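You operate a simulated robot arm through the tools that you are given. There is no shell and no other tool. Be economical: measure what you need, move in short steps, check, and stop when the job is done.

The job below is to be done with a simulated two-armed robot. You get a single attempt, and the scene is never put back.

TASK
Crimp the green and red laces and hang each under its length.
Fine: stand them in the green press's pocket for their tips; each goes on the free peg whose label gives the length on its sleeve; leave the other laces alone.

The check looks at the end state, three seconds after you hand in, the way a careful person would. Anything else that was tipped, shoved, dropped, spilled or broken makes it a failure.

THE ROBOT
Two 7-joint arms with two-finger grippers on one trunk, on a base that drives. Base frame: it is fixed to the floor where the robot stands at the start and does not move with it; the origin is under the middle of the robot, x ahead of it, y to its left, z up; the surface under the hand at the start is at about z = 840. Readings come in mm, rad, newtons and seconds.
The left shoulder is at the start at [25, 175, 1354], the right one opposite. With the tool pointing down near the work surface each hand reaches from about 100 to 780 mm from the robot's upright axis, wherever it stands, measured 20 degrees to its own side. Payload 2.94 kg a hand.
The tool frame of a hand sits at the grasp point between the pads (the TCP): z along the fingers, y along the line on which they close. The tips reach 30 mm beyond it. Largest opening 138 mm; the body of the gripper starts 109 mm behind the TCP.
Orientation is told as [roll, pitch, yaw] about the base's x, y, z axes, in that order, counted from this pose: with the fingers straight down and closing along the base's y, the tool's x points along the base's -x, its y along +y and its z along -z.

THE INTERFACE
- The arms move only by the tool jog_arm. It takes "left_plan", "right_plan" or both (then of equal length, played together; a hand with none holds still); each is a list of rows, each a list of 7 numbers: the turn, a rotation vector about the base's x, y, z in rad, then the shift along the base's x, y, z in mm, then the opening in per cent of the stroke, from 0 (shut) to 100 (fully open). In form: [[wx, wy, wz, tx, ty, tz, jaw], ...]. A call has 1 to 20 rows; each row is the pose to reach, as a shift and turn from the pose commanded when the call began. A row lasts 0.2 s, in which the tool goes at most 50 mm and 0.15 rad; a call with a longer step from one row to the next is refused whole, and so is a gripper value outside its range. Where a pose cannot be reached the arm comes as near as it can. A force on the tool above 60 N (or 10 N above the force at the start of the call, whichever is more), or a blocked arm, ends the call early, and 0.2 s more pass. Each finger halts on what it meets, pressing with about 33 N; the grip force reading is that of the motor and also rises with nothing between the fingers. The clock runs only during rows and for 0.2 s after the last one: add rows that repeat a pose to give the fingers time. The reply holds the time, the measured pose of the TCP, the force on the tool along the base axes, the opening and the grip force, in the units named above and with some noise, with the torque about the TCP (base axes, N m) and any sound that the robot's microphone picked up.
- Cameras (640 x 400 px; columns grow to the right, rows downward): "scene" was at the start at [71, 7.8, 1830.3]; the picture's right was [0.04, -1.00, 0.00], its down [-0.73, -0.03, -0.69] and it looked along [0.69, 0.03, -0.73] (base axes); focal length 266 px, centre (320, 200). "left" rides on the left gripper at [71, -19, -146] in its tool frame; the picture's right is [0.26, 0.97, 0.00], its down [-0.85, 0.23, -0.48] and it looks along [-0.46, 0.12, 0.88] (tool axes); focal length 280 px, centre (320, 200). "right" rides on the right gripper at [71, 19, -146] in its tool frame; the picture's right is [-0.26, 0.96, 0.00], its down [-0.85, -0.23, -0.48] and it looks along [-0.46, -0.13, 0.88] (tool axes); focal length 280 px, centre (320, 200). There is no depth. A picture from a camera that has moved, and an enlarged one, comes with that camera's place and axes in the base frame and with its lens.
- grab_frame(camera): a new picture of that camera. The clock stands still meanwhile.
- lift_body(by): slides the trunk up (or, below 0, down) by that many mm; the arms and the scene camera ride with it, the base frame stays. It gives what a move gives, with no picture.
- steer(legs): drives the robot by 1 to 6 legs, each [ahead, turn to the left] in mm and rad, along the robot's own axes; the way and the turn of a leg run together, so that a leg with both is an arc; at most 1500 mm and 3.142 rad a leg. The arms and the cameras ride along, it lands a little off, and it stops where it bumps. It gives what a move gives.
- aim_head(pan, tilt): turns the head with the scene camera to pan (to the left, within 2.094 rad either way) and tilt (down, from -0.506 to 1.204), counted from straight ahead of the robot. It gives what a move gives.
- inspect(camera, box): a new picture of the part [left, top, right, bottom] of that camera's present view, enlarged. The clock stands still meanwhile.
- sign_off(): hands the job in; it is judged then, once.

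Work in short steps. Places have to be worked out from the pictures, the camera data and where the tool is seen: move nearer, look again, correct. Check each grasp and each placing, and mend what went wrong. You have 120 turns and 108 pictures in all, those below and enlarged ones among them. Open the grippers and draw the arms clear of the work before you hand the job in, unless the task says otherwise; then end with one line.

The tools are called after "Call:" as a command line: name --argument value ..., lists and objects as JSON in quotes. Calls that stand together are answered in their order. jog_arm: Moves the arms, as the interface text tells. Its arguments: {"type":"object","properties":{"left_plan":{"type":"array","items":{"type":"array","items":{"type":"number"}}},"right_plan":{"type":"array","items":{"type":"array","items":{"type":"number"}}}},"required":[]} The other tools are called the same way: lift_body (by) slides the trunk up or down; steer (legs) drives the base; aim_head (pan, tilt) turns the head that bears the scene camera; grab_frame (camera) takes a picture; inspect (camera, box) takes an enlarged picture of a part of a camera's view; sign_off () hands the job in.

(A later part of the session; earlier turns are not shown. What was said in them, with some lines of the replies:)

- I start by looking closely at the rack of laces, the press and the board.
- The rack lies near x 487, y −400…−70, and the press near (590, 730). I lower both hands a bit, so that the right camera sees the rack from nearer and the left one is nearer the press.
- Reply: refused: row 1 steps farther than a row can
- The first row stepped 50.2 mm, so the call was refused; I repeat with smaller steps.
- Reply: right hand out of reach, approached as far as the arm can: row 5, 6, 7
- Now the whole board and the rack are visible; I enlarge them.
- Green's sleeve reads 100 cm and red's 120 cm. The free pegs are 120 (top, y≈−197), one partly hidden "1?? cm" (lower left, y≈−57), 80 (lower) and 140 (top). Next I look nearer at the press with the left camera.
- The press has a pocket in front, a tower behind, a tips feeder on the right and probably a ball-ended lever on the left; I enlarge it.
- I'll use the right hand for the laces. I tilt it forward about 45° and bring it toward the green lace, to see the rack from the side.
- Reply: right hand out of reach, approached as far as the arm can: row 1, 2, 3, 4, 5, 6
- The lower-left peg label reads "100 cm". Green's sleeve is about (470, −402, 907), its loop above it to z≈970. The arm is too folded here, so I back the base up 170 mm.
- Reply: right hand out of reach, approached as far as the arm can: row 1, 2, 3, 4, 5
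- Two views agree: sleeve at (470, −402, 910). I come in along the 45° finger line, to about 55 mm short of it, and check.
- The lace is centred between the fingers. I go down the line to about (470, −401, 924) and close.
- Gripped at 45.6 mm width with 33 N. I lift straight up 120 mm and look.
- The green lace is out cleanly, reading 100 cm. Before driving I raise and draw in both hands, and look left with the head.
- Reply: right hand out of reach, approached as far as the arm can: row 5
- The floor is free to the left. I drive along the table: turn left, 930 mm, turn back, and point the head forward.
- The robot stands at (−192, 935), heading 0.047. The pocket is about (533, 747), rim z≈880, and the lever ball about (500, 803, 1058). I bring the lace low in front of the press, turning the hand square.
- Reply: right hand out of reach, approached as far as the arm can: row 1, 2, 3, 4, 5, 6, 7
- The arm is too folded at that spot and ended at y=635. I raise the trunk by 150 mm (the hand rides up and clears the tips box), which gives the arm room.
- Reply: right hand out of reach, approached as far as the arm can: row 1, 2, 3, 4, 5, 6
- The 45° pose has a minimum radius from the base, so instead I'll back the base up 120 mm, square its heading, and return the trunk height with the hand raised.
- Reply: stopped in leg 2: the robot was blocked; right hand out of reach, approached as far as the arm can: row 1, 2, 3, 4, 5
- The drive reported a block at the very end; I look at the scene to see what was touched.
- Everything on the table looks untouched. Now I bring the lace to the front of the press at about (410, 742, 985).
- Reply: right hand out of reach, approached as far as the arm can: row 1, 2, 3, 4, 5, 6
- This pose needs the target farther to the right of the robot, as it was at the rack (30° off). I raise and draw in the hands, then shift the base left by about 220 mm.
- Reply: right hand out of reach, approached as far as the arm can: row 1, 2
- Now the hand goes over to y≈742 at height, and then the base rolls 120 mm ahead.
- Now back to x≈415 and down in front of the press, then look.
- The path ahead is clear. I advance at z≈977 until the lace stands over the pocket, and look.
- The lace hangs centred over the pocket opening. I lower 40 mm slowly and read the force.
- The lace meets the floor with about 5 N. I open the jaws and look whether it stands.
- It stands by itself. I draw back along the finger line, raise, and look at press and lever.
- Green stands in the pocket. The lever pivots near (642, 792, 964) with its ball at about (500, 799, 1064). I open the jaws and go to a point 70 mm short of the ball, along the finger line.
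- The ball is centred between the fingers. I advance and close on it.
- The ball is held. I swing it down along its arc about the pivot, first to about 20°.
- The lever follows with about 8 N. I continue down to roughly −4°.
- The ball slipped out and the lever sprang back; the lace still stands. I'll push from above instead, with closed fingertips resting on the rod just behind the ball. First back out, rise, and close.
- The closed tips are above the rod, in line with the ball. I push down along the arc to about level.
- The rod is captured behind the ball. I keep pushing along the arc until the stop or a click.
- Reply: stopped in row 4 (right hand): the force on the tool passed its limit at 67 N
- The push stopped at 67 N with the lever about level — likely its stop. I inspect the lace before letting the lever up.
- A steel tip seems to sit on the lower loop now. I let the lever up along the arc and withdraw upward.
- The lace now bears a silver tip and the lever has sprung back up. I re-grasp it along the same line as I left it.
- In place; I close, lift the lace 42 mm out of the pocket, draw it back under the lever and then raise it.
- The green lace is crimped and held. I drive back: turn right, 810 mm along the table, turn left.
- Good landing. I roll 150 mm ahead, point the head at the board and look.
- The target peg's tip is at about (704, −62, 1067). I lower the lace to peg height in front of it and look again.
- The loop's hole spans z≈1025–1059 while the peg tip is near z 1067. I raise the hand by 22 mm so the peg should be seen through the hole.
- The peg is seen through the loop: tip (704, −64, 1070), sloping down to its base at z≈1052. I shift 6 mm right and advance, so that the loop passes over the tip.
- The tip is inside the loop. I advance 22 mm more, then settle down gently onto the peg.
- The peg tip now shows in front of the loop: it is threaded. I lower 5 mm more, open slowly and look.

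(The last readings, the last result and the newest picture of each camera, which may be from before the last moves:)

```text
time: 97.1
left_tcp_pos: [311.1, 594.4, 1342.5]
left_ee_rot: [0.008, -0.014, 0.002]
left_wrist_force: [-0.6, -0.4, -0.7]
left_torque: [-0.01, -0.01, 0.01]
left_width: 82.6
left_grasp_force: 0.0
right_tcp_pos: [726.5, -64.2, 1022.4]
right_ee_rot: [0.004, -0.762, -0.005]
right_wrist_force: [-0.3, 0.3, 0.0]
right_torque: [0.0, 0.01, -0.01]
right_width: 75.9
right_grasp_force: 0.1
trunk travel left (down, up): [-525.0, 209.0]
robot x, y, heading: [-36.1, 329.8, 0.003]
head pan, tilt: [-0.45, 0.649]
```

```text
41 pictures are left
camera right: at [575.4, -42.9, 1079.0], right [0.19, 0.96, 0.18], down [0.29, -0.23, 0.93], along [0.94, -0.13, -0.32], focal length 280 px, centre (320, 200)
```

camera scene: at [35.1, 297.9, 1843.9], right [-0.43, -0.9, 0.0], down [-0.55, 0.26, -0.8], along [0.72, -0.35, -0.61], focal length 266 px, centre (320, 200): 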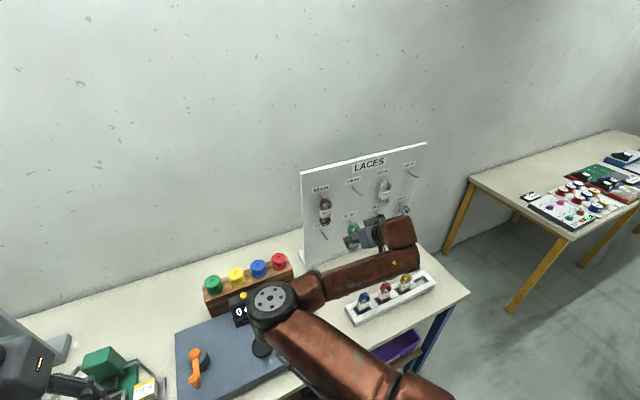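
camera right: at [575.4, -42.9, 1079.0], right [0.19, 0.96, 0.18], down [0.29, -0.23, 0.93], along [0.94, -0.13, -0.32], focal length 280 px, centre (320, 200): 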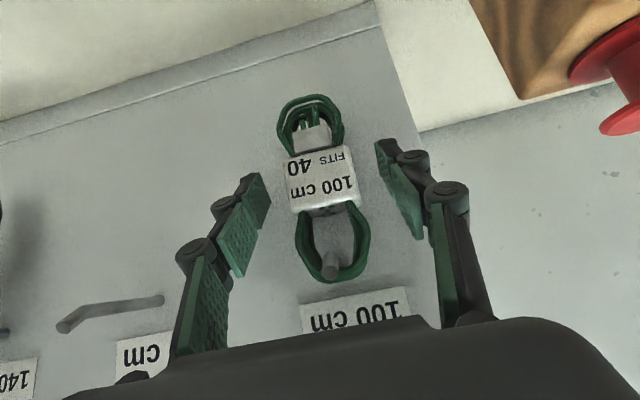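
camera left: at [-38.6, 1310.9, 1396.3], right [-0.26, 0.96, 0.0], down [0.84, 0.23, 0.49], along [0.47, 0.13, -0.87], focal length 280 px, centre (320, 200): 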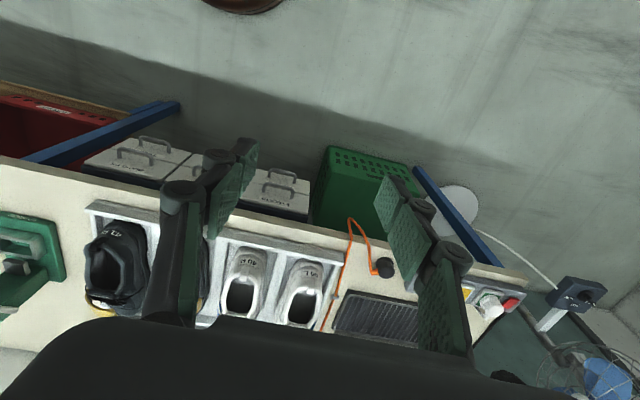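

The green lace hangs on the 100 cm peg. I withdraw straight back, rise, and back the base up 100 mm for the red lace.

Call:
jog_arm --right_plan '[[0, 0, 0, -15, 0, 0, 58], [0, 0, 0, -40, 0, 0, 58], [0, 0, 0, -75, 0, 5, 58], [0, 0, 0, -105, -10, 20, 58], [0, 0, 0, -110, -30, 50, 58], [0, 0, 0, -110, -50, 80, 58], [0, 0, 0, -110, -70, 100, 58]]'

Call:
steer --legs '[[-100, 0]]'

Call:
grab_frame --camera "scene"

```text
time: 98.7
left_tcp_pos: [311.7, 592.8, 1342.6]
left_ee_rot: [0.008, -0.013, 0.004]
left_wrist_force: [0.3, -0.1, 0.0]
left_torque: [0.01, -0.01, -0.01]
left_width: 82.9
left_grasp_force: 0.1
right_tcp_pos: [617.1, -134.4, 1122.4]
right_ee_rot: [0.003, -0.762, -0.005]
right_wrist_force: [0.5, -0.2, 0.2]
right_torque: [0.01, -0.01, 0.02]
right_width: 79.9
right_grasp_force: 0.0
trunk travel left (down, up): [-525.0, 209.0]
robot x, y, heading: [-32.9, 329.7, 0.005]
head pan, tilt: [-0.45, 0.649]
```

```text
time: 99.8
left_tcp_pos: [229.2, 594.0, 1340.0]
left_ee_rot: [0.007, 0.003, 0.003]
left_wrist_force: [-1.6, -0.7, 0.0]
left_torque: [0.09, -0.1, -0.03]
left_width: 82.9
left_grasp_force: 0.2
right_tcp_pos: [534.0, -133.9, 1117.5]
right_ee_rot: [0.003, -0.745, -0.006]
right_wrist_force: [-0.6, 0.4, 0.1]
right_torque: [-0.08, -0.04, -0.04]
right_width: 80.0
right_grasp_force: 0.0
trunk travel left (down, up): [-525.0, 209.0]
robot x, y, heading: [-135.9, 331.8, -0.001]
head pan, tilt: [-0.45, 0.649]
```

```text
40 pictures are left
camera scene: at [-21.5, 297.3, 1845.4], right [-0.43, -0.9, 0.01], down [-0.56, 0.26, -0.78], along [0.7, -0.35, -0.62], focal length 266 px, centre (320, 200)
```

scene: 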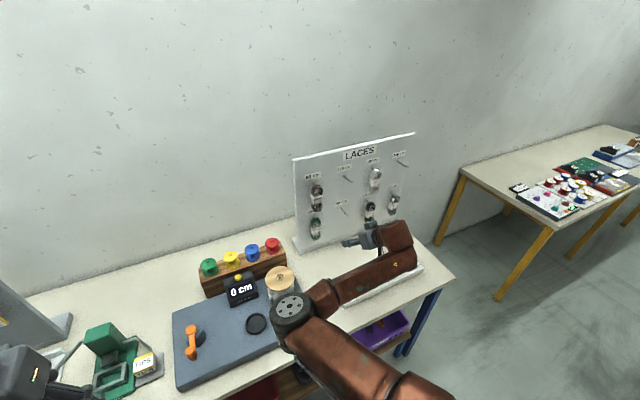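

Green hangs well beneath the brown lace. Now I bring the hand in front of the red lace (about (470, −181, 910)).

Call:
jog_arm --right_plan '[[0, 0, 0, -30, -15, -15, 60], [0, 0, 0, -60, -30, -35, 60], [0, 0, 0, -90, -45, -60, 60], [0, 0, 0, -105, -47, -90, 60], [0, 0, 0, -105, -47, -120, 60], [0, 0, 0, -105, -47, -137, 60], [0, 0, 0, -105, -47, -137, 60]]'

Call:
grab_frame --camera "right"

```text
time: 101.5
left_tcp_pos: [194.6, 593.6, 1345.2]
left_ee_rot: [0.007, -0.023, 0.002]
left_wrist_force: [-0.2, -0.1, 0.4]
left_torque: [-0.02, -0.1, 0.02]
left_width: 82.6
left_grasp_force: 0.1
right_tcp_pos: [398.4, -182.0, 992.2]
right_ee_rot: [0.002, -0.773, -0.005]
right_wrist_force: [-0.3, 0.1, -0.2]
right_torque: [-0.02, -0.02, 0.06]
right_width: 82.9
right_grasp_force: 0.1
trunk travel left (down, up): [-525.0, 209.0]
robot x, y, heading: [-132.4, 329.2, 0.002]
head pan, tilt: [-0.45, 0.649]
```

```text
39 pictures are left
camera right: at [248.3, -160.6, 1046.6], right [0.19, 0.96, 0.19], down [0.28, -0.23, 0.93], along [0.94, -0.13, -0.31], focal length 280 px, centre (320, 200)
```

right: 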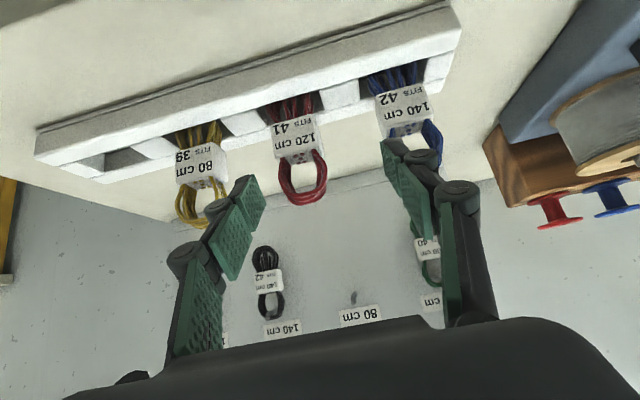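

Red's sleeve is at about (468, −202, 914). I go to a point 55 mm short, square, and check.

Call:
jog_arm --right_plan '[[0, 0.005, 0, 5, -10, -10, 60], [0, 0.01, 0, 18, -19, -20, 60], [0, 0.015, 0, 31, -19, -30, 60], [0, 0.015, 0, 31, -19, -30, 60]]'

Call:
grab_frame --camera "right"

```text
time: 102.5
left_tcp_pos: [196.3, 593.8, 1343.6]
left_ee_rot: [0.007, -0.022, 0.001]
left_wrist_force: [-0.9, 0.4, -0.9]
left_torque: [0.0, -0.03, 0.0]
left_width: 82.8
left_grasp_force: 0.1
right_tcp_pos: [432.2, -200.3, 963.7]
right_ee_rot: [0.002, -0.756, -0.004]
right_wrist_force: [-1.3, -0.6, 0.2]
right_torque: [-0.02, -0.01, -0.02]
right_width: 82.8
right_grasp_force: 0.0
trunk travel left (down, up): [-525.0, 209.0]
robot x, y, heading: [-135.1, 327.5, -0.001]
head pan, tilt: [-0.45, 0.649]
```

```text
38 pictures are left
camera right: at [281.4, -179.3, 1019.1], right [0.19, 0.96, 0.18], down [0.29, -0.23, 0.93], along [0.94, -0.13, -0.33], focal length 280 px, centre (320, 200)
```

right: 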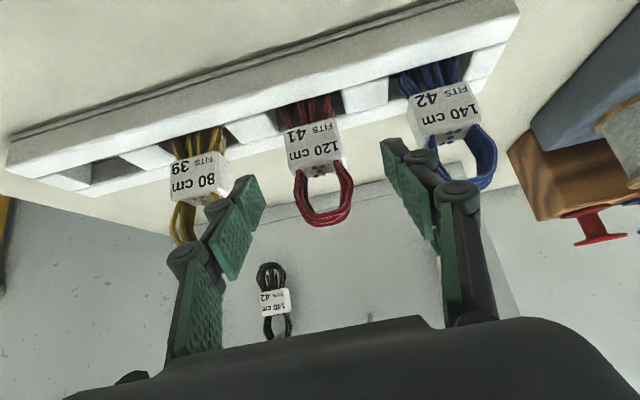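

Well centred. I narrow the opening a bit for the neighbours, go in, close, and lift.

Call:
jog_arm --right_plan '[[0, 0, 0, 0, -1, 0, 52], [0, 0, 0, 14, -1, -12, 52], [0, 0, 0, 28, -1, -25, 52], [0, 0, 0, 40, -1, -37, 52], [0, 0, 0, 40, -1, -37, 52], [0, 0, 0, 40, -1, -37, 20], [0, 0, 0, 40, -1, -37, 20], [0, 0, 0, 40, -1, -37, 20], [0, 0, 0, 40, -1, -37, 20]]'

Call:
grab_frame --camera "right"

```text
time: 104.5
left_tcp_pos: [197.3, 592.4, 1344.2]
left_ee_rot: [0.007, -0.018, 0.002]
left_wrist_force: [-0.3, 0.3, 0.8]
left_torque: [-0.01, 0.0, -0.03]
left_width: 82.7
left_grasp_force: 0.0
right_tcp_pos: [472.1, -200.5, 925.4]
right_ee_rot: [0.004, -0.755, -0.007]
right_wrist_force: [1.2, -0.2, 0.6]
right_torque: [-0.06, -0.03, 0.02]
right_width: 45.7
right_grasp_force: 33.0
trunk travel left (down, up): [-525.0, 209.0]
robot x, y, heading: [-137.5, 330.5, 0.002]
head pan, tilt: [-0.45, 0.649]
```

```text
37 pictures are left
camera right: at [322.3, -180.1, 982.3], right [0.19, 0.96, 0.18], down [0.29, -0.23, 0.93], along [0.94, -0.13, -0.33], focal length 280 px, centre (320, 200)
```

right: 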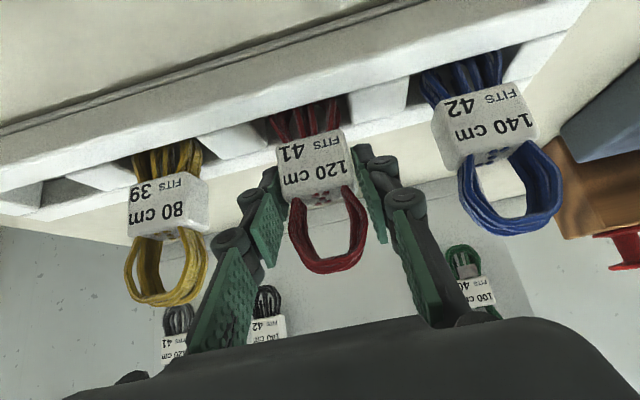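

Red is held. I lift it straight out, raise to about z 1230 and draw in a little, then drive to the press again.

Call:
jog_arm --right_plan '[[0, 0, 0, 0, 0, 20, 20], [0, 0, 0, 0, 0, 60, 20], [0, 0, 0, 0, 0, 105, 20], [0, 0, 0, 0, 0, 150, 20], [0, 0, 0, -10, 15, 190, 20], [0, 0, 0, -25, 30, 230, 20], [0, 0, 0, -40, 45, 270, 20], [0, 0, 0, -55, 60, 300, 20], [0, 0, 0, -55, 60, 305, 20]]'

Call:
grab_frame --camera "right"

Call:
steer --legs '[[-55, 0], [0, 1.571], [823, 0], [0, -1.571]]'

```text
time: 106.5
left_tcp_pos: [198.5, 592.1, 1344.4]
left_ee_rot: [0.007, -0.017, 0.001]
left_wrist_force: [0.1, -0.4, 0.6]
left_torque: [0.02, 0.0, 0.05]
left_width: 83.0
left_grasp_force: 0.0
right_tcp_pos: [418.2, -140.4, 1230.5]
right_ee_rot: [0.006, -0.755, -0.004]
right_wrist_force: [-0.5, 0.5, -0.8]
right_torque: [0.01, 0.03, -0.01]
right_width: 45.2
right_grasp_force: 33.1
trunk travel left (down, up): [-525.0, 209.0]
robot x, y, heading: [-134.0, 332.2, -0.001]
head pan, tilt: [-0.45, 0.649]
```

```text
36 pictures are left
camera right: at [267.9, -120.3, 1287.3], right [0.19, 0.96, 0.18], down [0.29, -0.23, 0.93], along [0.94, -0.12, -0.33], focal length 280 px, centre (320, 200)
```

right: 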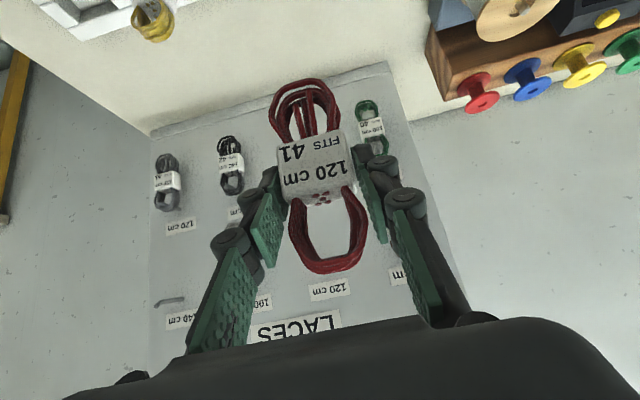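

```text
time: 119.0
left_tcp_pos: [146.8, 1411.8, 1345.1]
left_ee_rot: [0.007, -0.021, -0.007]
left_wrist_force: [-0.3, 0.1, 0.6]
left_torque: [0.0, 0.0, -0.01]
left_width: 82.9
left_grasp_force: 0.1
right_tcp_pos: [362.0, 676.7, 1230.2]
right_ee_rot: [0.003, -0.757, -0.012]
right_wrist_force: [0.7, 0.6, -1.0]
right_torque: [0.01, 0.0, 0.03]
right_width: 45.7
right_grasp_force: 33.7
trunk travel left (down, up): [-525.0, 209.0]
robot x, y, heading: [-189.6, 1152.7, -0.008]
head pan, tilt: [-0.45, 0.649]
```

Landed at (−190, 1153). I bring the red lace to the front of the press and then ahead over the pocket as with green.

Call:
jog_arm --right_plan '[[0, 0, 0.006, 10, 30, -20, 20], [0, 0, 0.012, 25, 55, -50, 20], [0, 0, 0.012, 45, 69, -80, 20], [0, 0, 0.012, 53, 69, -125, 20], [0, 0, 0.012, 53, 69, -170, 20], [0, 0, 0.012, 53, 69, -210, 20], [0, 0, 0.012, 53, 69, -246, 20], [0, 0, 0.012, 53, 69, -246, 20]]'

Call:
jog_arm --right_plan '[[0, 0, 0, 30, 0, 0, 20], [0, 0, 0, 60, 0, 0, 20], [0, 0, 0, 90, 0, -2, 20], [0, 0, 0, 113, 0, -3, 20], [0, 0, 0, 113, 0, -3, 20]]'

Call:
grab_frame --camera "right"

```text
time: 120.8
left_tcp_pos: [146.8, 1413.5, 1343.3]
left_ee_rot: [0.008, -0.017, -0.005]
left_wrist_force: [0.4, 0.3, 0.2]
left_torque: [-0.01, 0.0, 0.01]
left_width: 83.0
left_grasp_force: 0.1
right_tcp_pos: [413.5, 747.6, 984.7]
right_ee_rot: [0.005, -0.756, -0.001]
right_wrist_force: [0.7, -0.5, -1.2]
right_torque: [0.0, -0.01, 0.0]
right_width: 45.5
right_grasp_force: 33.6
trunk travel left (down, up): [-525.0, 209.0]
robot x, y, heading: [-188.5, 1152.7, -0.006]
head pan, tilt: [-0.45, 0.649]
```

```text
time: 122.0
left_tcp_pos: [145.7, 1412.1, 1344.4]
left_ee_rot: [0.005, -0.019, -0.005]
left_wrist_force: [-0.2, 0.5, 0.0]
left_torque: [-0.03, 0.02, -0.01]
left_width: 82.8
left_grasp_force: 0.0
right_tcp_pos: [529.0, 745.0, 982.0]
right_ee_rot: [0.003, -0.757, -0.001]
right_wrist_force: [-0.3, 0.0, -0.1]
right_torque: [-0.01, 0.01, -0.03]
right_width: 45.6
right_grasp_force: 32.7
trunk travel left (down, up): [-525.0, 209.0]
robot x, y, heading: [-188.3, 1151.4, -0.005]
head pan, tilt: [-0.45, 0.649]
```

```text
35 pictures are left
camera right: at [377.9, 765.8, 1039.3], right [0.19, 0.96, 0.18], down [0.29, -0.23, 0.93], along [0.94, -0.12, -0.33], focal length 280 px, centre (320, 200)
```

right: 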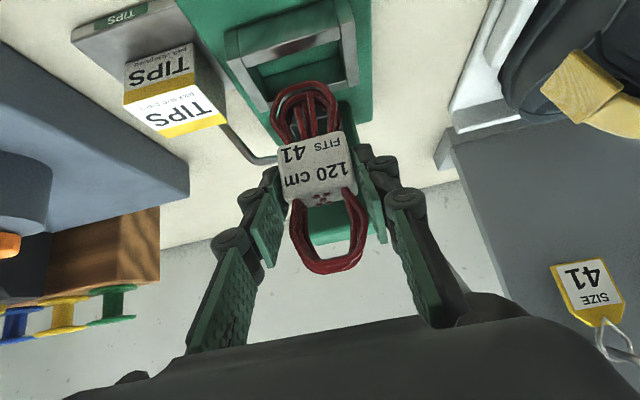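

Centred over the pocket as before. I lower 38 mm, then to contact, and release.

Call:
jog_arm --right_plan '[[0, 0, 0, 0, 1, -10, 20], [0, 0, 0, 0, 1, -20, 20], [0, 0, 0, 0, 1, -30, 20], [0, 0, 0, 0, 1, -36, 20], [0, 0, 0, 0, 1, -40, 20]]'

Call:
grab_frame --camera "right"

```text
time: 123.2
left_tcp_pos: [146.8, 1413.2, 1344.0]
left_ee_rot: [0.005, -0.018, -0.005]
left_wrist_force: [-0.1, -0.6, -0.1]
left_torque: [0.0, -0.01, -0.02]
left_width: 83.1
left_grasp_force: 0.0
right_tcp_pos: [527.0, 746.3, 941.5]
right_ee_rot: [0.004, -0.756, 0.0]
right_wrist_force: [0.4, -0.7, 0.3]
right_torque: [-0.02, 0.04, -0.03]
right_width: 45.6
right_grasp_force: 33.1
trunk travel left (down, up): [-525.0, 209.0]
robot x, y, heading: [-187.3, 1153.0, -0.006]
head pan, tilt: [-0.45, 0.649]
```

```text
34 pictures are left
camera right: at [376.9, 766.5, 998.5], right [0.19, 0.97, 0.18], down [0.29, -0.23, 0.93], along [0.94, -0.12, -0.33], focal length 280 px, centre (320, 200)
```

right: 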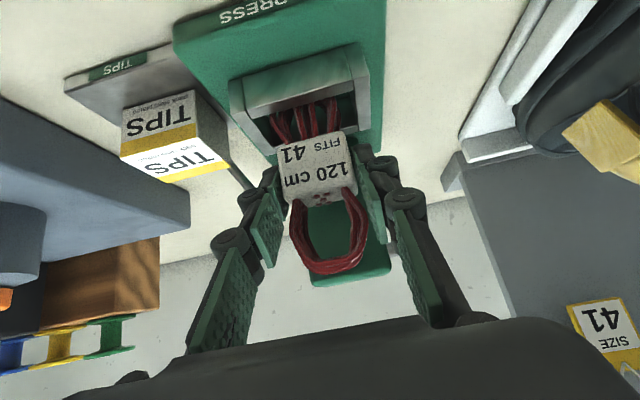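

No contact yet at z 941.5; I lower 3.5 mm more and open, then check.

Call:
jog_arm --right_plan '[[0, 0, 0, 1, 0, -2, 20], [0, 0, 0, 1, 0, -3.5, 20], [0, 0, 0, 1, 0, -3.5, 20], [0, 0, 0, 1, 0, -3.5, 40], [0, 0, 0, 1, 0, -3.5, 55], [0, 0, 0, 1, 0, -3.5, 55], [0, 0, 0, 1, 0, -3.5, 55]]'

Call:
grab_frame --camera "right"

```text
time: 124.8
left_tcp_pos: [146.4, 1412.6, 1344.6]
left_ee_rot: [0.007, -0.019, -0.006]
left_wrist_force: [-0.3, 0.4, 0.9]
left_torque: [-0.03, -0.02, 0.03]
left_width: 83.1
left_grasp_force: 0.1
right_tcp_pos: [528.2, 746.0, 937.4]
right_ee_rot: [0.004, -0.756, 0.0]
right_wrist_force: [1.0, 0.2, 0.4]
right_torque: [0.0, -0.01, 0.0]
right_width: 75.9
right_grasp_force: 0.1
trunk travel left (down, up): [-525.0, 209.0]
robot x, y, heading: [-189.8, 1153.0, -0.008]
head pan, tilt: [-0.45, 0.649]
```

```text
33 pictures are left
camera right: at [377.7, 766.4, 994.9], right [0.19, 0.97, 0.18], down [0.29, -0.23, 0.93], along [0.94, -0.12, -0.33], focal length 280 px, centre (320, 200)
```

right: 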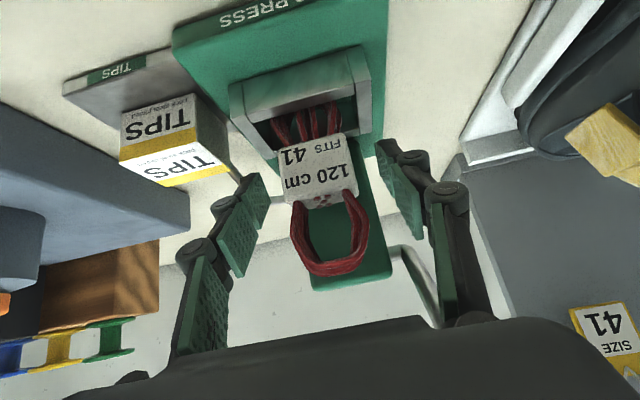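

Red stands in the pocket. I withdraw along the finger line, close the jaws and go over the lever rod at (526, 799, 1117).

Call:
jog_arm --right_plan '[[0, 0, 0, -24, 0, 25, 55], [0, 0, 0, -48, 0, 50, 55], [0, 0, 0, -72, 0, 75, 55], [0, 0, 0, -97, 0, 101, 55], [0, 0, 0, -110, 0, 145, 30], [0, 0, 0, -110, 0, 190, 0], [0, 0, 0, -110, 10, 230, 0], [0, 0, 0, -85, 40, 245, 0], [0, 0, 0, -45, 53, 245, 0], [0, 0, 0, -5, 53, 235, 0], [0, 0, 0, -2, 53, 205, 0], [0, 0, 0, -2, 53, 180, 0], [0, 0, 0, -2, 53, 180, 0]]'

Call:
grab_frame --camera "right"

```text
time: 127.6
left_tcp_pos: [145.8, 1412.8, 1344.2]
left_ee_rot: [0.006, -0.019, -0.003]
left_wrist_force: [0.5, -0.1, 0.2]
left_torque: [-0.05, 0.02, 0.02]
left_width: 82.8
left_grasp_force: 0.0
right_tcp_pos: [527.9, 801.4, 1117.3]
right_ee_rot: [0.004, -0.756, 0.0]
right_wrist_force: [0.5, -0.4, 0.6]
right_torque: [-0.01, -0.01, 0.02]
right_width: 0.0
right_grasp_force: 28.8
trunk travel left (down, up): [-525.0, 209.0]
robot x, y, heading: [-189.3, 1154.7, -0.008]
head pan, tilt: [-0.45, 0.649]
```

```text
32 pictures are left
camera right: at [376.5, 821.3, 1174.3], right [0.19, 0.97, 0.18], down [0.29, -0.23, 0.93], along [0.94, -0.12, -0.33], focal length 280 px, centre (320, 200)
```

right: 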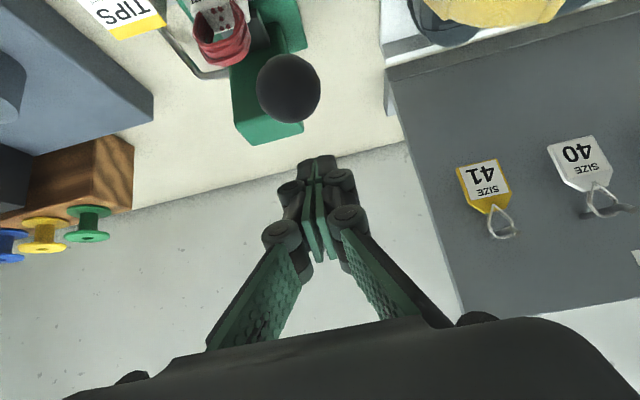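

Same placement as before (2 mm left). I push the lever down along the arc, to the stop.

Call:
jog_arm --right_plan '[[0, 0, 0, -6, -2, -22, 0], [0, 0, 0, -13, -2, -37, 0], [0, 0, 0, -21, -2, -52, 0], [0, 0, 0, -26, -2, -66, 0], [0, 0, 0, -29, -2, -80, 0], [0, 0, 0, -31, -2, -95, 0], [0, 0, 0, -33, -2, -107, 0], [0, 0, 0, -33, -2, -118, 0], [0, 0, 0, -32, -2, -128, 0], [0, 0, 0, -31, -2, -138, 0]]'

Call:
inspect --camera "right" --box '[170, 40, 370, 210]'

```text
time: 129.7
left_tcp_pos: [146.4, 1410.8, 1343.7]
left_ee_rot: [0.008, -0.019, -0.008]
left_wrist_force: [0.8, -0.4, -0.5]
left_torque: [0.09, 0.13, 0.01]
left_width: 82.6
left_grasp_force: 0.2
right_tcp_pos: [503.0, 795.1, 1008.9]
right_ee_rot: [-0.007, -0.79, 0.005]
right_wrist_force: [-13.5, 5.0, 31.4]
right_torque: [0.1, -0.21, 0.0]
right_width: 0.0
right_grasp_force: 28.0
trunk travel left (down, up): [-525.0, 209.0]
robot x, y, heading: [-187.2, 1148.3, -0.007]
head pan, tilt: [-0.45, 0.649]
stopped in row 10 (right hand): the force on the tool passed its limit at 66 N (the readings are from after the stop); the commanded pose is now the measured one
```

```text
2.35 times, centred on (270, 125) of right
camera zoom: at [351.0, 815.4, 1060.3], right [0.18, 0.97, 0.18], down [0.26, -0.23, 0.94], along [0.95, -0.13, -0.29], focal length 660 px, centre (438, 376)
```

zoom: 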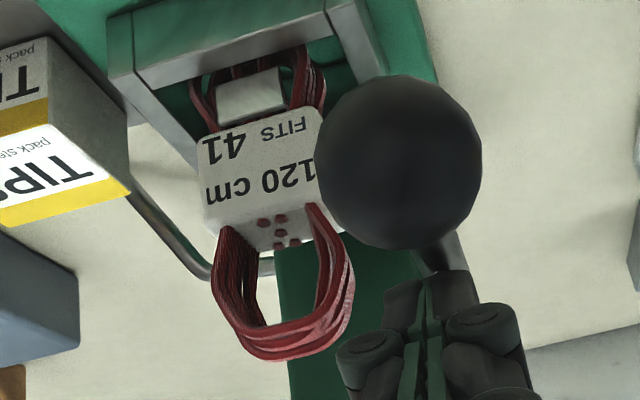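

The same stop and a silver tip has appeared on the red lace. I let the lever up and go back to the front of the press.

Call:
jog_arm --right_plan '[[0, 0, 0, -4, 2, 12, 0], [0.003, 0.01, 0, -4, 3, 26, 0], [0.005, 0.02, 0, 0, 4, 42, 0], [0.007, 0.03, -0.005, 8, 4, 60, 0], [0.007, 0.03, -0.005, 18, 4, 85, 0], [0.007, 0.03, -0.005, 20, 4, 125, 0], [0.007, 0.03, -0.005, -10, 4, 160, 0], [0.007, 0.03, -0.005, -55, 4, 165, 0], [0.007, 0.03, -0.005, -90, -25, 160, 20], [0.007, 0.03, -0.005, -90, -49, 145, 40], [0.007, 0.03, -0.005, -90, -49, 145, 55], [0.007, 0.03, -0.005, -90, -49, 145, 55]]'

Call:
inspect --camera "right" --box '[190, 0, 450, 170]'

```text
time: 132.3
left_tcp_pos: [146.8, 1411.0, 1344.3]
left_ee_rot: [0.008, -0.02, -0.004]
left_wrist_force: [0.0, 0.1, 0.3]
left_torque: [-0.01, 0.03, -0.02]
left_width: 82.7
left_grasp_force: 0.0
right_tcp_pos: [409.9, 746.7, 1147.1]
right_ee_rot: [0.007, -0.745, -0.008]
right_wrist_force: [0.0, -0.7, -0.6]
right_torque: [0.01, 0.0, 0.04]
right_width: 76.1
right_grasp_force: 0.7
trunk travel left (down, up): [-525.0, 209.0]
robot x, y, heading: [-191.9, 1152.6, -0.008]
head pan, tilt: [-0.45, 0.649]
```

```text
2.35 times, centred on (320, 85) of right
camera zoom: at [260.4, 768.2, 1206.1], right [0.2, 0.96, 0.18], down [0.3, -0.24, 0.92], along [0.93, -0.13, -0.33], focal length 660 px, centre (320, 471)
```

zoom: 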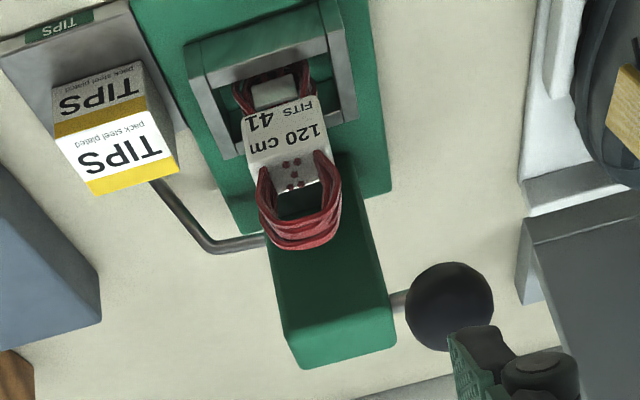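

Red is tipped and stands as placed; the lever is up. I re-grasp it along the same line, and look before closing.

Call:
jog_arm --right_plan '[[0, 0, 0.008, 10, 0, -40, 55], [0, 0, 0.008, 15, -1, -80, 55], [0, -0.01, 0.008, 22, -1, -108, 55], [0, -0.012, 0.008, 46, -1, -133, 55], [0, -0.012, 0.008, 70, -1, -158, 55], [0, -0.012, 0.008, 95, -1, -184, 55], [0, -0.012, 0.008, 118, -1, -208, 55], [0, -0.012, 0.008, 118, -1, -208, 55]]'

Call:
grab_frame --camera "right"

```text
time: 134.1
left_tcp_pos: [146.4, 1411.2, 1343.4]
left_ee_rot: [0.006, -0.019, -0.006]
left_wrist_force: [0.1, 0.1, 1.1]
left_torque: [-0.03, -0.01, -0.01]
left_width: 82.8
left_grasp_force: 0.0
right_tcp_pos: [527.3, 743.4, 937.9]
right_ee_rot: [0.004, -0.76, 0.001]
right_wrist_force: [0.3, 1.1, 0.0]
right_torque: [-0.02, 0.0, 0.0]
right_width: 75.9
right_grasp_force: 0.2
trunk travel left (down, up): [-525.0, 209.0]
robot x, y, heading: [-190.3, 1151.1, -0.009]
head pan, tilt: [-0.45, 0.649]
```

```text
29 pictures are left
camera right: at [376.4, 764.4, 994.0], right [0.19, 0.96, 0.18], down [0.29, -0.23, 0.93], along [0.94, -0.12, -0.32], focal length 280 px, centre (320, 200)
```

right: 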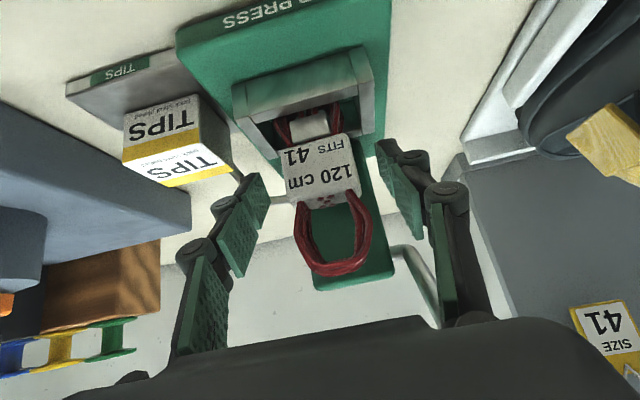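

Close enough; I shift 2 mm, close, lift out, back out under the lever and raise.

Call:
jog_arm --right_plan '[[0, 0, 0, 0, 2, 0, 35], [0, 0, 0, 0, 2, 0, 20], [0, 0, 0, 0, 2, 0, 20], [0, 0, 0, 0, 2, 0, 20], [0, 0, 0, 0, 2, 0, 20], [0, 0, 0, 0, 2, 12, 20], [0, 0, 0, 0, 2, 28, 20], [0, 0, 0, 0, 2, 44, 20], [0, 0, 0, -30, 2, 46, 20], [0, 0, 0, -65, 2, 48, 20], [0, 0, 0, -100, 2, 52, 20], [0, 0, 0, -112, 2, 90, 20], [0, 0, 0, -112, 2, 135, 20], [0, 0, 0, -112, -10, 180, 20], [0, 0, 0, -112, -20, 225, 20], [0, 0, 0, -112, -20, 270, 20], [0, 0, 0, -112, -20, 310, 20]]'

Call:
grab_frame --camera "right"

```text
time: 137.7
left_tcp_pos: [146.8, 1411.8, 1344.2]
left_ee_rot: [0.007, -0.019, -0.008]
left_wrist_force: [-0.8, -0.3, 0.3]
left_torque: [-0.02, -0.01, 0.01]
left_width: 82.7
left_grasp_force: 0.1
right_tcp_pos: [415.5, 725.5, 1252.0]
right_ee_rot: [0.007, -0.756, 0.0]
right_wrist_force: [-0.7, 0.4, -0.4]
right_torque: [0.0, -0.01, -0.02]
right_width: 45.4
right_grasp_force: 33.2
trunk travel left (down, up): [-525.0, 209.0]
robot x, y, heading: [-187.6, 1152.6, -0.005]
head pan, tilt: [-0.45, 0.649]
```

```text
28 pictures are left
camera right: at [265.4, 744.9, 1307.8], right [0.19, 0.96, 0.18], down [0.29, -0.23, 0.93], along [0.94, -0.12, -0.32], focal length 280 px, centre (320, 200)
```

right: 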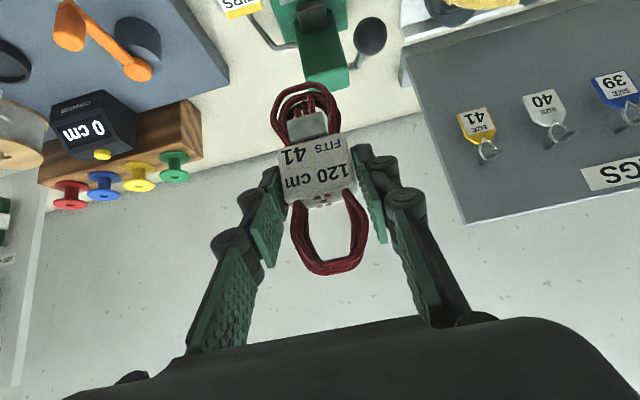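

Red, tipped, is held. I drive back to y≈198 to hang it.

Call:
steer --legs '[[0, -1.566], [955, 0], [0, 1.571]]'

```text
time: 150.4
left_tcp_pos: [117.6, 462.1, 1343.9]
left_ee_rot: [0.006, -0.018, -0.01]
left_wrist_force: [0.5, -0.4, 0.1]
left_torque: [0.0, 0.01, 0.02]
left_width: 82.9
left_grasp_force: 0.0
right_tcp_pos: [384.1, -226.3, 1250.9]
right_ee_rot: [0.008, -0.758, -0.001]
right_wrist_force: [0.5, 0.1, -0.5]
right_torque: [-0.01, 0.02, 0.0]
right_width: 45.7
right_grasp_force: 32.9
trunk travel left (down, up): [-525.0, 209.0]
robot x, y, heading: [-220.2, 204.3, -0.01]
head pan, tilt: [-0.45, 0.649]
```

I roll 185 mm ahead and look at the peg from the hand.

Call:
steer --legs '[[185, 0.01]]'

Call:
jog_arm --right_plan '[[0, 0, 0, 10, 10, -10, 20], [0, 0, 0, 30, 20, -20, 20], [0, 0, 0, 50, 22, -26, 20], [0, 0, 0, 50, 22, -26, 20]]'

Call:
grab_frame --camera "right"

```text
time: 151.9
left_tcp_pos: [294.9, 465.9, 1344.1]
left_ee_rot: [0.006, -0.022, 0.002]
left_wrist_force: [-1.1, -0.2, 0.0]
left_torque: [0.02, -0.05, -0.01]
left_width: 83.0
left_grasp_force: 0.0
right_tcp_pos: [571.2, -220.3, 1251.6]
right_ee_rot: [0.006, -0.761, 0.009]
right_wrist_force: [0.0, 0.6, 0.7]
right_torque: [-0.01, 0.0, -0.01]
right_width: 45.6
right_grasp_force: 33.2
trunk travel left (down, up): [-525.0, 209.0]
robot x, y, heading: [-34.1, 200.0, 0.003]
head pan, tilt: [-0.45, 0.649]
```

```text
time: 152.9
left_tcp_pos: [296.9, 465.4, 1344.8]
left_ee_rot: [0.008, -0.02, 0.001]
left_wrist_force: [-0.1, 0.2, 1.2]
left_torque: [0.01, 0.03, -0.04]
left_width: 83.2
left_grasp_force: 0.1
right_tcp_pos: [620.9, -197.6, 1226.4]
right_ee_rot: [0.005, -0.759, 0.009]
right_wrist_force: [0.8, 0.2, 0.5]
right_torque: [0.0, -0.01, -0.02]
right_width: 45.5
right_grasp_force: 33.3
trunk travel left (down, up): [-525.0, 209.0]
robot x, y, heading: [-41.1, 198.5, 0.003]
head pan, tilt: [-0.45, 0.649]
```

```text
27 pictures are left
camera right: at [471.4, -178.6, 1282.7], right [0.18, 0.97, 0.18], down [0.29, -0.23, 0.93], along [0.94, -0.11, -0.32], focal length 280 px, centre (320, 200)
```

right: 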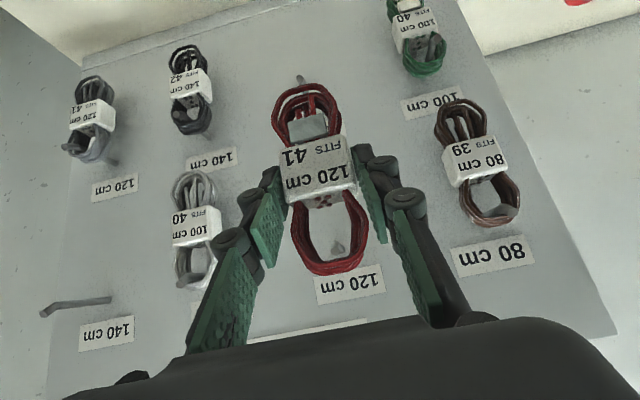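

The 120 cm peg appears through the loop; I enlarge for precision.

Call:
inspect --camera "right" --box '[240, 130, 440, 300]'

```text
2.35 times, centred on (340, 215) of right
camera zoom: at [471.4, -178.6, 1282.7], right [0.18, 0.97, 0.18], down [0.29, -0.23, 0.93], along [0.94, -0.11, -0.32], focal length 660 px, centre (273, 165)
```

zoom: 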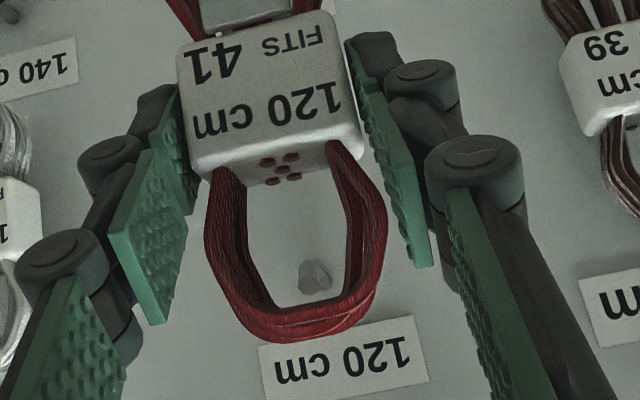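

Peg tip ≈ (704, −202, 1251), and the hole centre is at (630, −195, 1250). I shift 6 mm right and advance 86 mm.

Call:
jog_arm --right_plan '[[0, 0, -0.005, 5, -4, 0, 20], [0, 0, -0.009, 25, -6, 0, 20], [0, 0, -0.009, 45, -6, 0, 20], [0, 0, -0.009, 65, -6, 0, 20], [0, 0, -0.009, 86, -6, -3, 20], [0, 0, -0.009, 86, -6, -3, 20]]'

Call:
inspect --camera "right" --box '[240, 130, 440, 300]'

```text
time: 154.3
left_tcp_pos: [298.2, 464.3, 1344.8]
left_ee_rot: [0.008, -0.022, 0.001]
left_wrist_force: [0.3, 0.7, -0.8]
left_torque: [0.0, -0.03, -0.01]
left_width: 82.9
left_grasp_force: 0.1
right_tcp_pos: [709.8, -202.1, 1220.7]
right_ee_rot: [0.004, -0.76, -0.001]
right_wrist_force: [-0.2, 0.0, -0.5]
right_torque: [0.05, -0.02, -0.04]
right_width: 45.7
right_grasp_force: 32.8
trunk travel left (down, up): [-525.0, 209.0]
robot x, y, heading: [-34.6, 202.3, 0.006]
head pan, tilt: [-0.45, 0.649]
```

```text
2.35 times, centred on (340, 215) of right
camera zoom: at [557.9, -182.2, 1277.8], right [0.19, 0.96, 0.18], down [0.29, -0.23, 0.93], along [0.94, -0.12, -0.32], focal length 660 px, centre (273, 165)
```

zoom: 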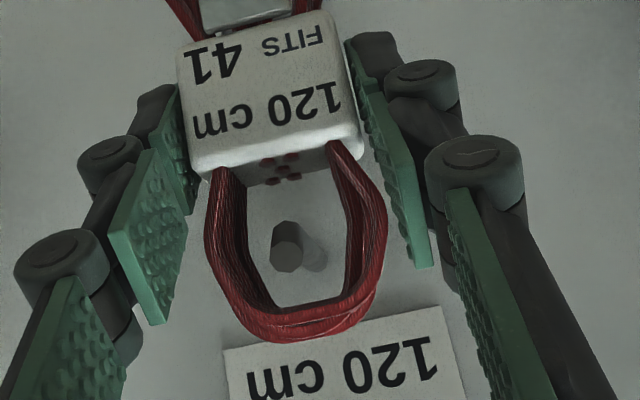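

The tip is inside the loop, as before. I advance 19 mm more and settle down onto the peg.

Call:
jog_arm --right_plan '[[0, 0, 0, 8, -1, -2, 20], [0, 0, 0, 16, -1, -4, 20], [0, 0, 0, 19, -1, -6, 20], [0, 0, 0, 19, -1, -10, 20], [0, 0, 0, 19, -1, -14, 20], [0, 0, 0, 19, -1, -18, 20], [0, 0, 0, 19, -1, -18, 20]]'

Call:
inspect --camera "right" --box '[240, 130, 440, 300]'

```text
time: 155.9
left_tcp_pos: [297.2, 465.9, 1344.5]
left_ee_rot: [0.008, -0.021, 0.002]
left_wrist_force: [0.0, 0.6, 0.7]
left_torque: [0.0, 0.03, -0.02]
left_width: 82.9
left_grasp_force: 0.1
right_tcp_pos: [728.7, -204.3, 1207.8]
right_ee_rot: [0.003, -0.766, -0.001]
right_wrist_force: [5.0, -3.4, 13.1]
right_torque: [0.14, 0.07, -0.04]
right_width: 45.8
right_grasp_force: 32.9
trunk travel left (down, up): [-525.0, 209.0]
robot x, y, heading: [-34.3, 200.1, 0.003]
head pan, tilt: [-0.45, 0.649]
```

```text
2.35 times, centred on (340, 215) of right
camera zoom: at [577.6, -184.5, 1262.7], right [0.19, 0.97, 0.18], down [0.28, -0.23, 0.93], along [0.94, -0.12, -0.32], focal length 660 px, centre (273, 165)
```

zoom: 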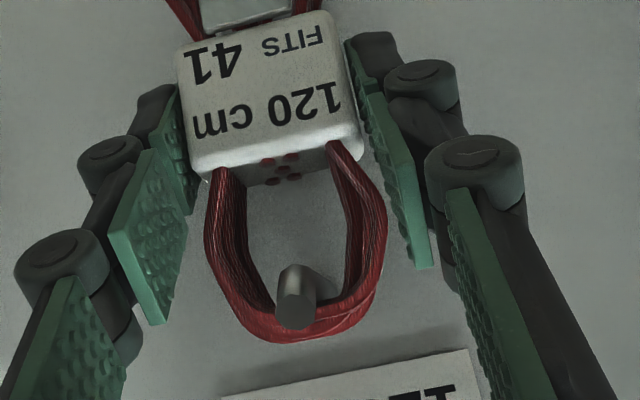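

The loop rests on the peg (13 N upward). I ease up 3 mm and open.

Call:
jog_arm --right_plan '[[0, 0, 0, 0, 0, 3, 20], [0, 0, 0, 0, 0, 3, 30], [0, 0, 0, 0, 0, 3, 45], [0, 0, 0, 0, 0, 3, 55], [0, 0, 0, 0, 0, 3, 55], [0, 0, 0, 0, 0, 3, 55]]'

Call:
grab_frame --camera "right"

```text
time: 157.3
left_tcp_pos: [297.4, 464.6, 1344.5]
left_ee_rot: [0.008, -0.022, 0.003]
left_wrist_force: [-0.4, 0.4, -0.4]
left_torque: [-0.01, 0.0, 0.03]
left_width: 83.1
left_grasp_force: 0.0
right_tcp_pos: [728.1, -203.8, 1206.8]
right_ee_rot: [0.008, -0.76, 0.001]
right_wrist_force: [0.3, 0.8, -0.2]
right_torque: [-0.02, -0.02, -0.06]
right_width: 75.9
right_grasp_force: 0.1
trunk travel left (down, up): [-525.0, 209.0]
robot x, y, heading: [-38.0, 202.9, -0.003]
head pan, tilt: [-0.45, 0.649]
```

```text
23 pictures are left
camera right: at [577.1, -184.3, 1263.2], right [0.19, 0.96, 0.18], down [0.29, -0.23, 0.93], along [0.94, -0.12, -0.32], focal length 280 px, centre (320, 200)
```

right: 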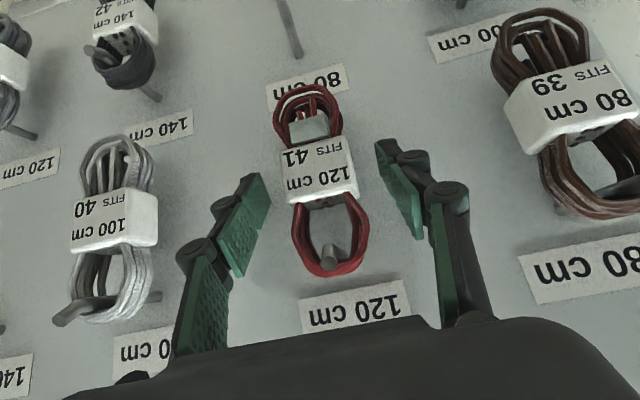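

Red hangs on the 120 cm peg. I withdraw straight back clear of the board.

Call:
jog_arm --right_plan '[[0, 0, 0, -12, 0, 0, 55], [0, 0, 0, -35, 0, 0, 55], [0, 0, 0, -70, 0, 0, 55], [0, 0, 0, -110, 0, 5, 55], [0, 0, 0, -150, 0, 10, 55], [0, 0, 0, -185, -10, 15, 55]]'

Call:
steer --legs '[[-200, 0]]'

Call:
aim_head --pan -0.3 --tilt 0.65

Call:
grab_frame --camera "scene"

Call:
grab_frame --camera "right"

```text
time: 158.7
left_tcp_pos: [297.5, 464.3, 1344.3]
left_ee_rot: [0.006, -0.022, 0.002]
left_wrist_force: [0.3, 0.3, 0.6]
left_torque: [0.03, 0.01, -0.01]
left_width: 83.0
left_grasp_force: 0.1
right_tcp_pos: [541.8, -214.9, 1223.4]
right_ee_rot: [0.007, -0.761, -0.001]
right_wrist_force: [-0.6, -0.8, 0.1]
right_torque: [0.02, 0.02, 0.01]
right_width: 75.9
right_grasp_force: 0.1
trunk travel left (down, up): [-525.0, 209.0]
robot x, y, heading: [-31.9, 203.5, 0.004]
head pan, tilt: [-0.45, 0.649]
```

```text
time: 160.3
left_tcp_pos: [96.1, 465.2, 1342.4]
left_ee_rot: [0.006, -0.021, 0.004]
left_wrist_force: [0.4, -0.5, 0.0]
left_torque: [0.0, 0.01, 0.0]
left_width: 82.8
left_grasp_force: 0.1
right_tcp_pos: [343.1, -213.0, 1223.7]
right_ee_rot: [0.008, -0.758, 0.002]
right_wrist_force: [-0.5, -0.7, 0.3]
right_torque: [-0.03, 0.0, 0.01]
right_width: 75.9
right_grasp_force: 0.1
trunk travel left (down, up): [-525.0, 209.0]
robot x, y, heading: [-236.5, 203.5, 0.005]
head pan, tilt: [-0.45, 0.649]
```

```text
time: 161.0
left_tcp_pos: [94.4, 465.5, 1343.7]
left_ee_rot: [0.008, -0.021, 0.006]
left_wrist_force: [-0.6, 0.2, -0.5]
left_torque: [0.0, 0.03, -0.02]
left_width: 82.8
left_grasp_force: 0.0
right_tcp_pos: [341.3, -213.0, 1222.9]
right_ee_rot: [0.006, -0.759, 0.003]
right_wrist_force: [-0.2, 0.1, 0.2]
right_torque: [0.01, 0.02, 0.0]
right_width: 76.3
right_grasp_force: 0.1
trunk travel left (down, up): [-525.0, 209.0]
robot x, y, heading: [-239.2, 202.1, 0.005]
head pan, tilt: [-0.3, 0.649]
```

```text
22 pictures are left
camera scene: at [-164.3, 181.1, 1844.0], right [-0.29, -0.96, 0.0], down [-0.58, 0.18, -0.8], along [0.76, -0.23, -0.6], focal length 266 px, centre (320, 200)
```

scene: 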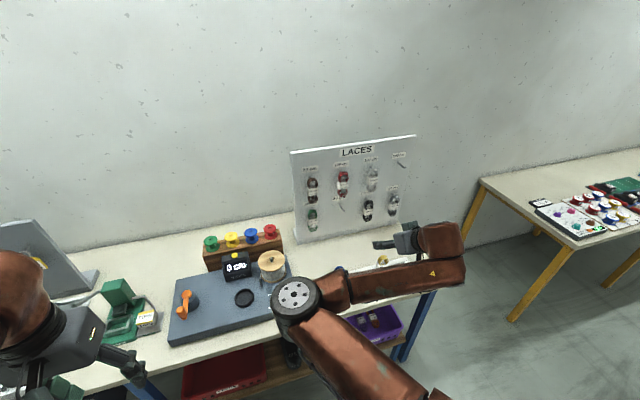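

```text
21 pictures are left
camera right: at [190.5, -193.7, 1279.5], right [0.18, 0.97, 0.18], down [0.29, -0.23, 0.93], along [0.94, -0.12, -0.32], focal length 280 px, centre (320, 200)
```

right: 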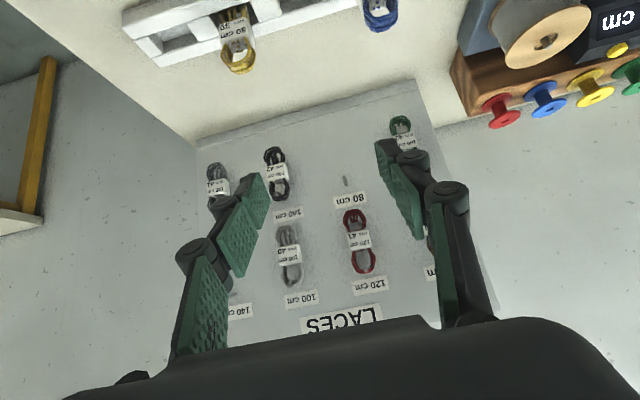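

Both laces hang on their pegs; yellow and blue stand in the rack; the lever is up, and the hands are empty, open and clear. I hand the job in.

Call:
sign_off

```text
The job is handed in.
```

The green lace is crimped and hangs on the free 100 cm peg; the red one is crimped and hangs on the free 120 cm peg. The last pictures showed the other laces in their places. One base move did report being blocked near the press, but I saw nothing disturbed.
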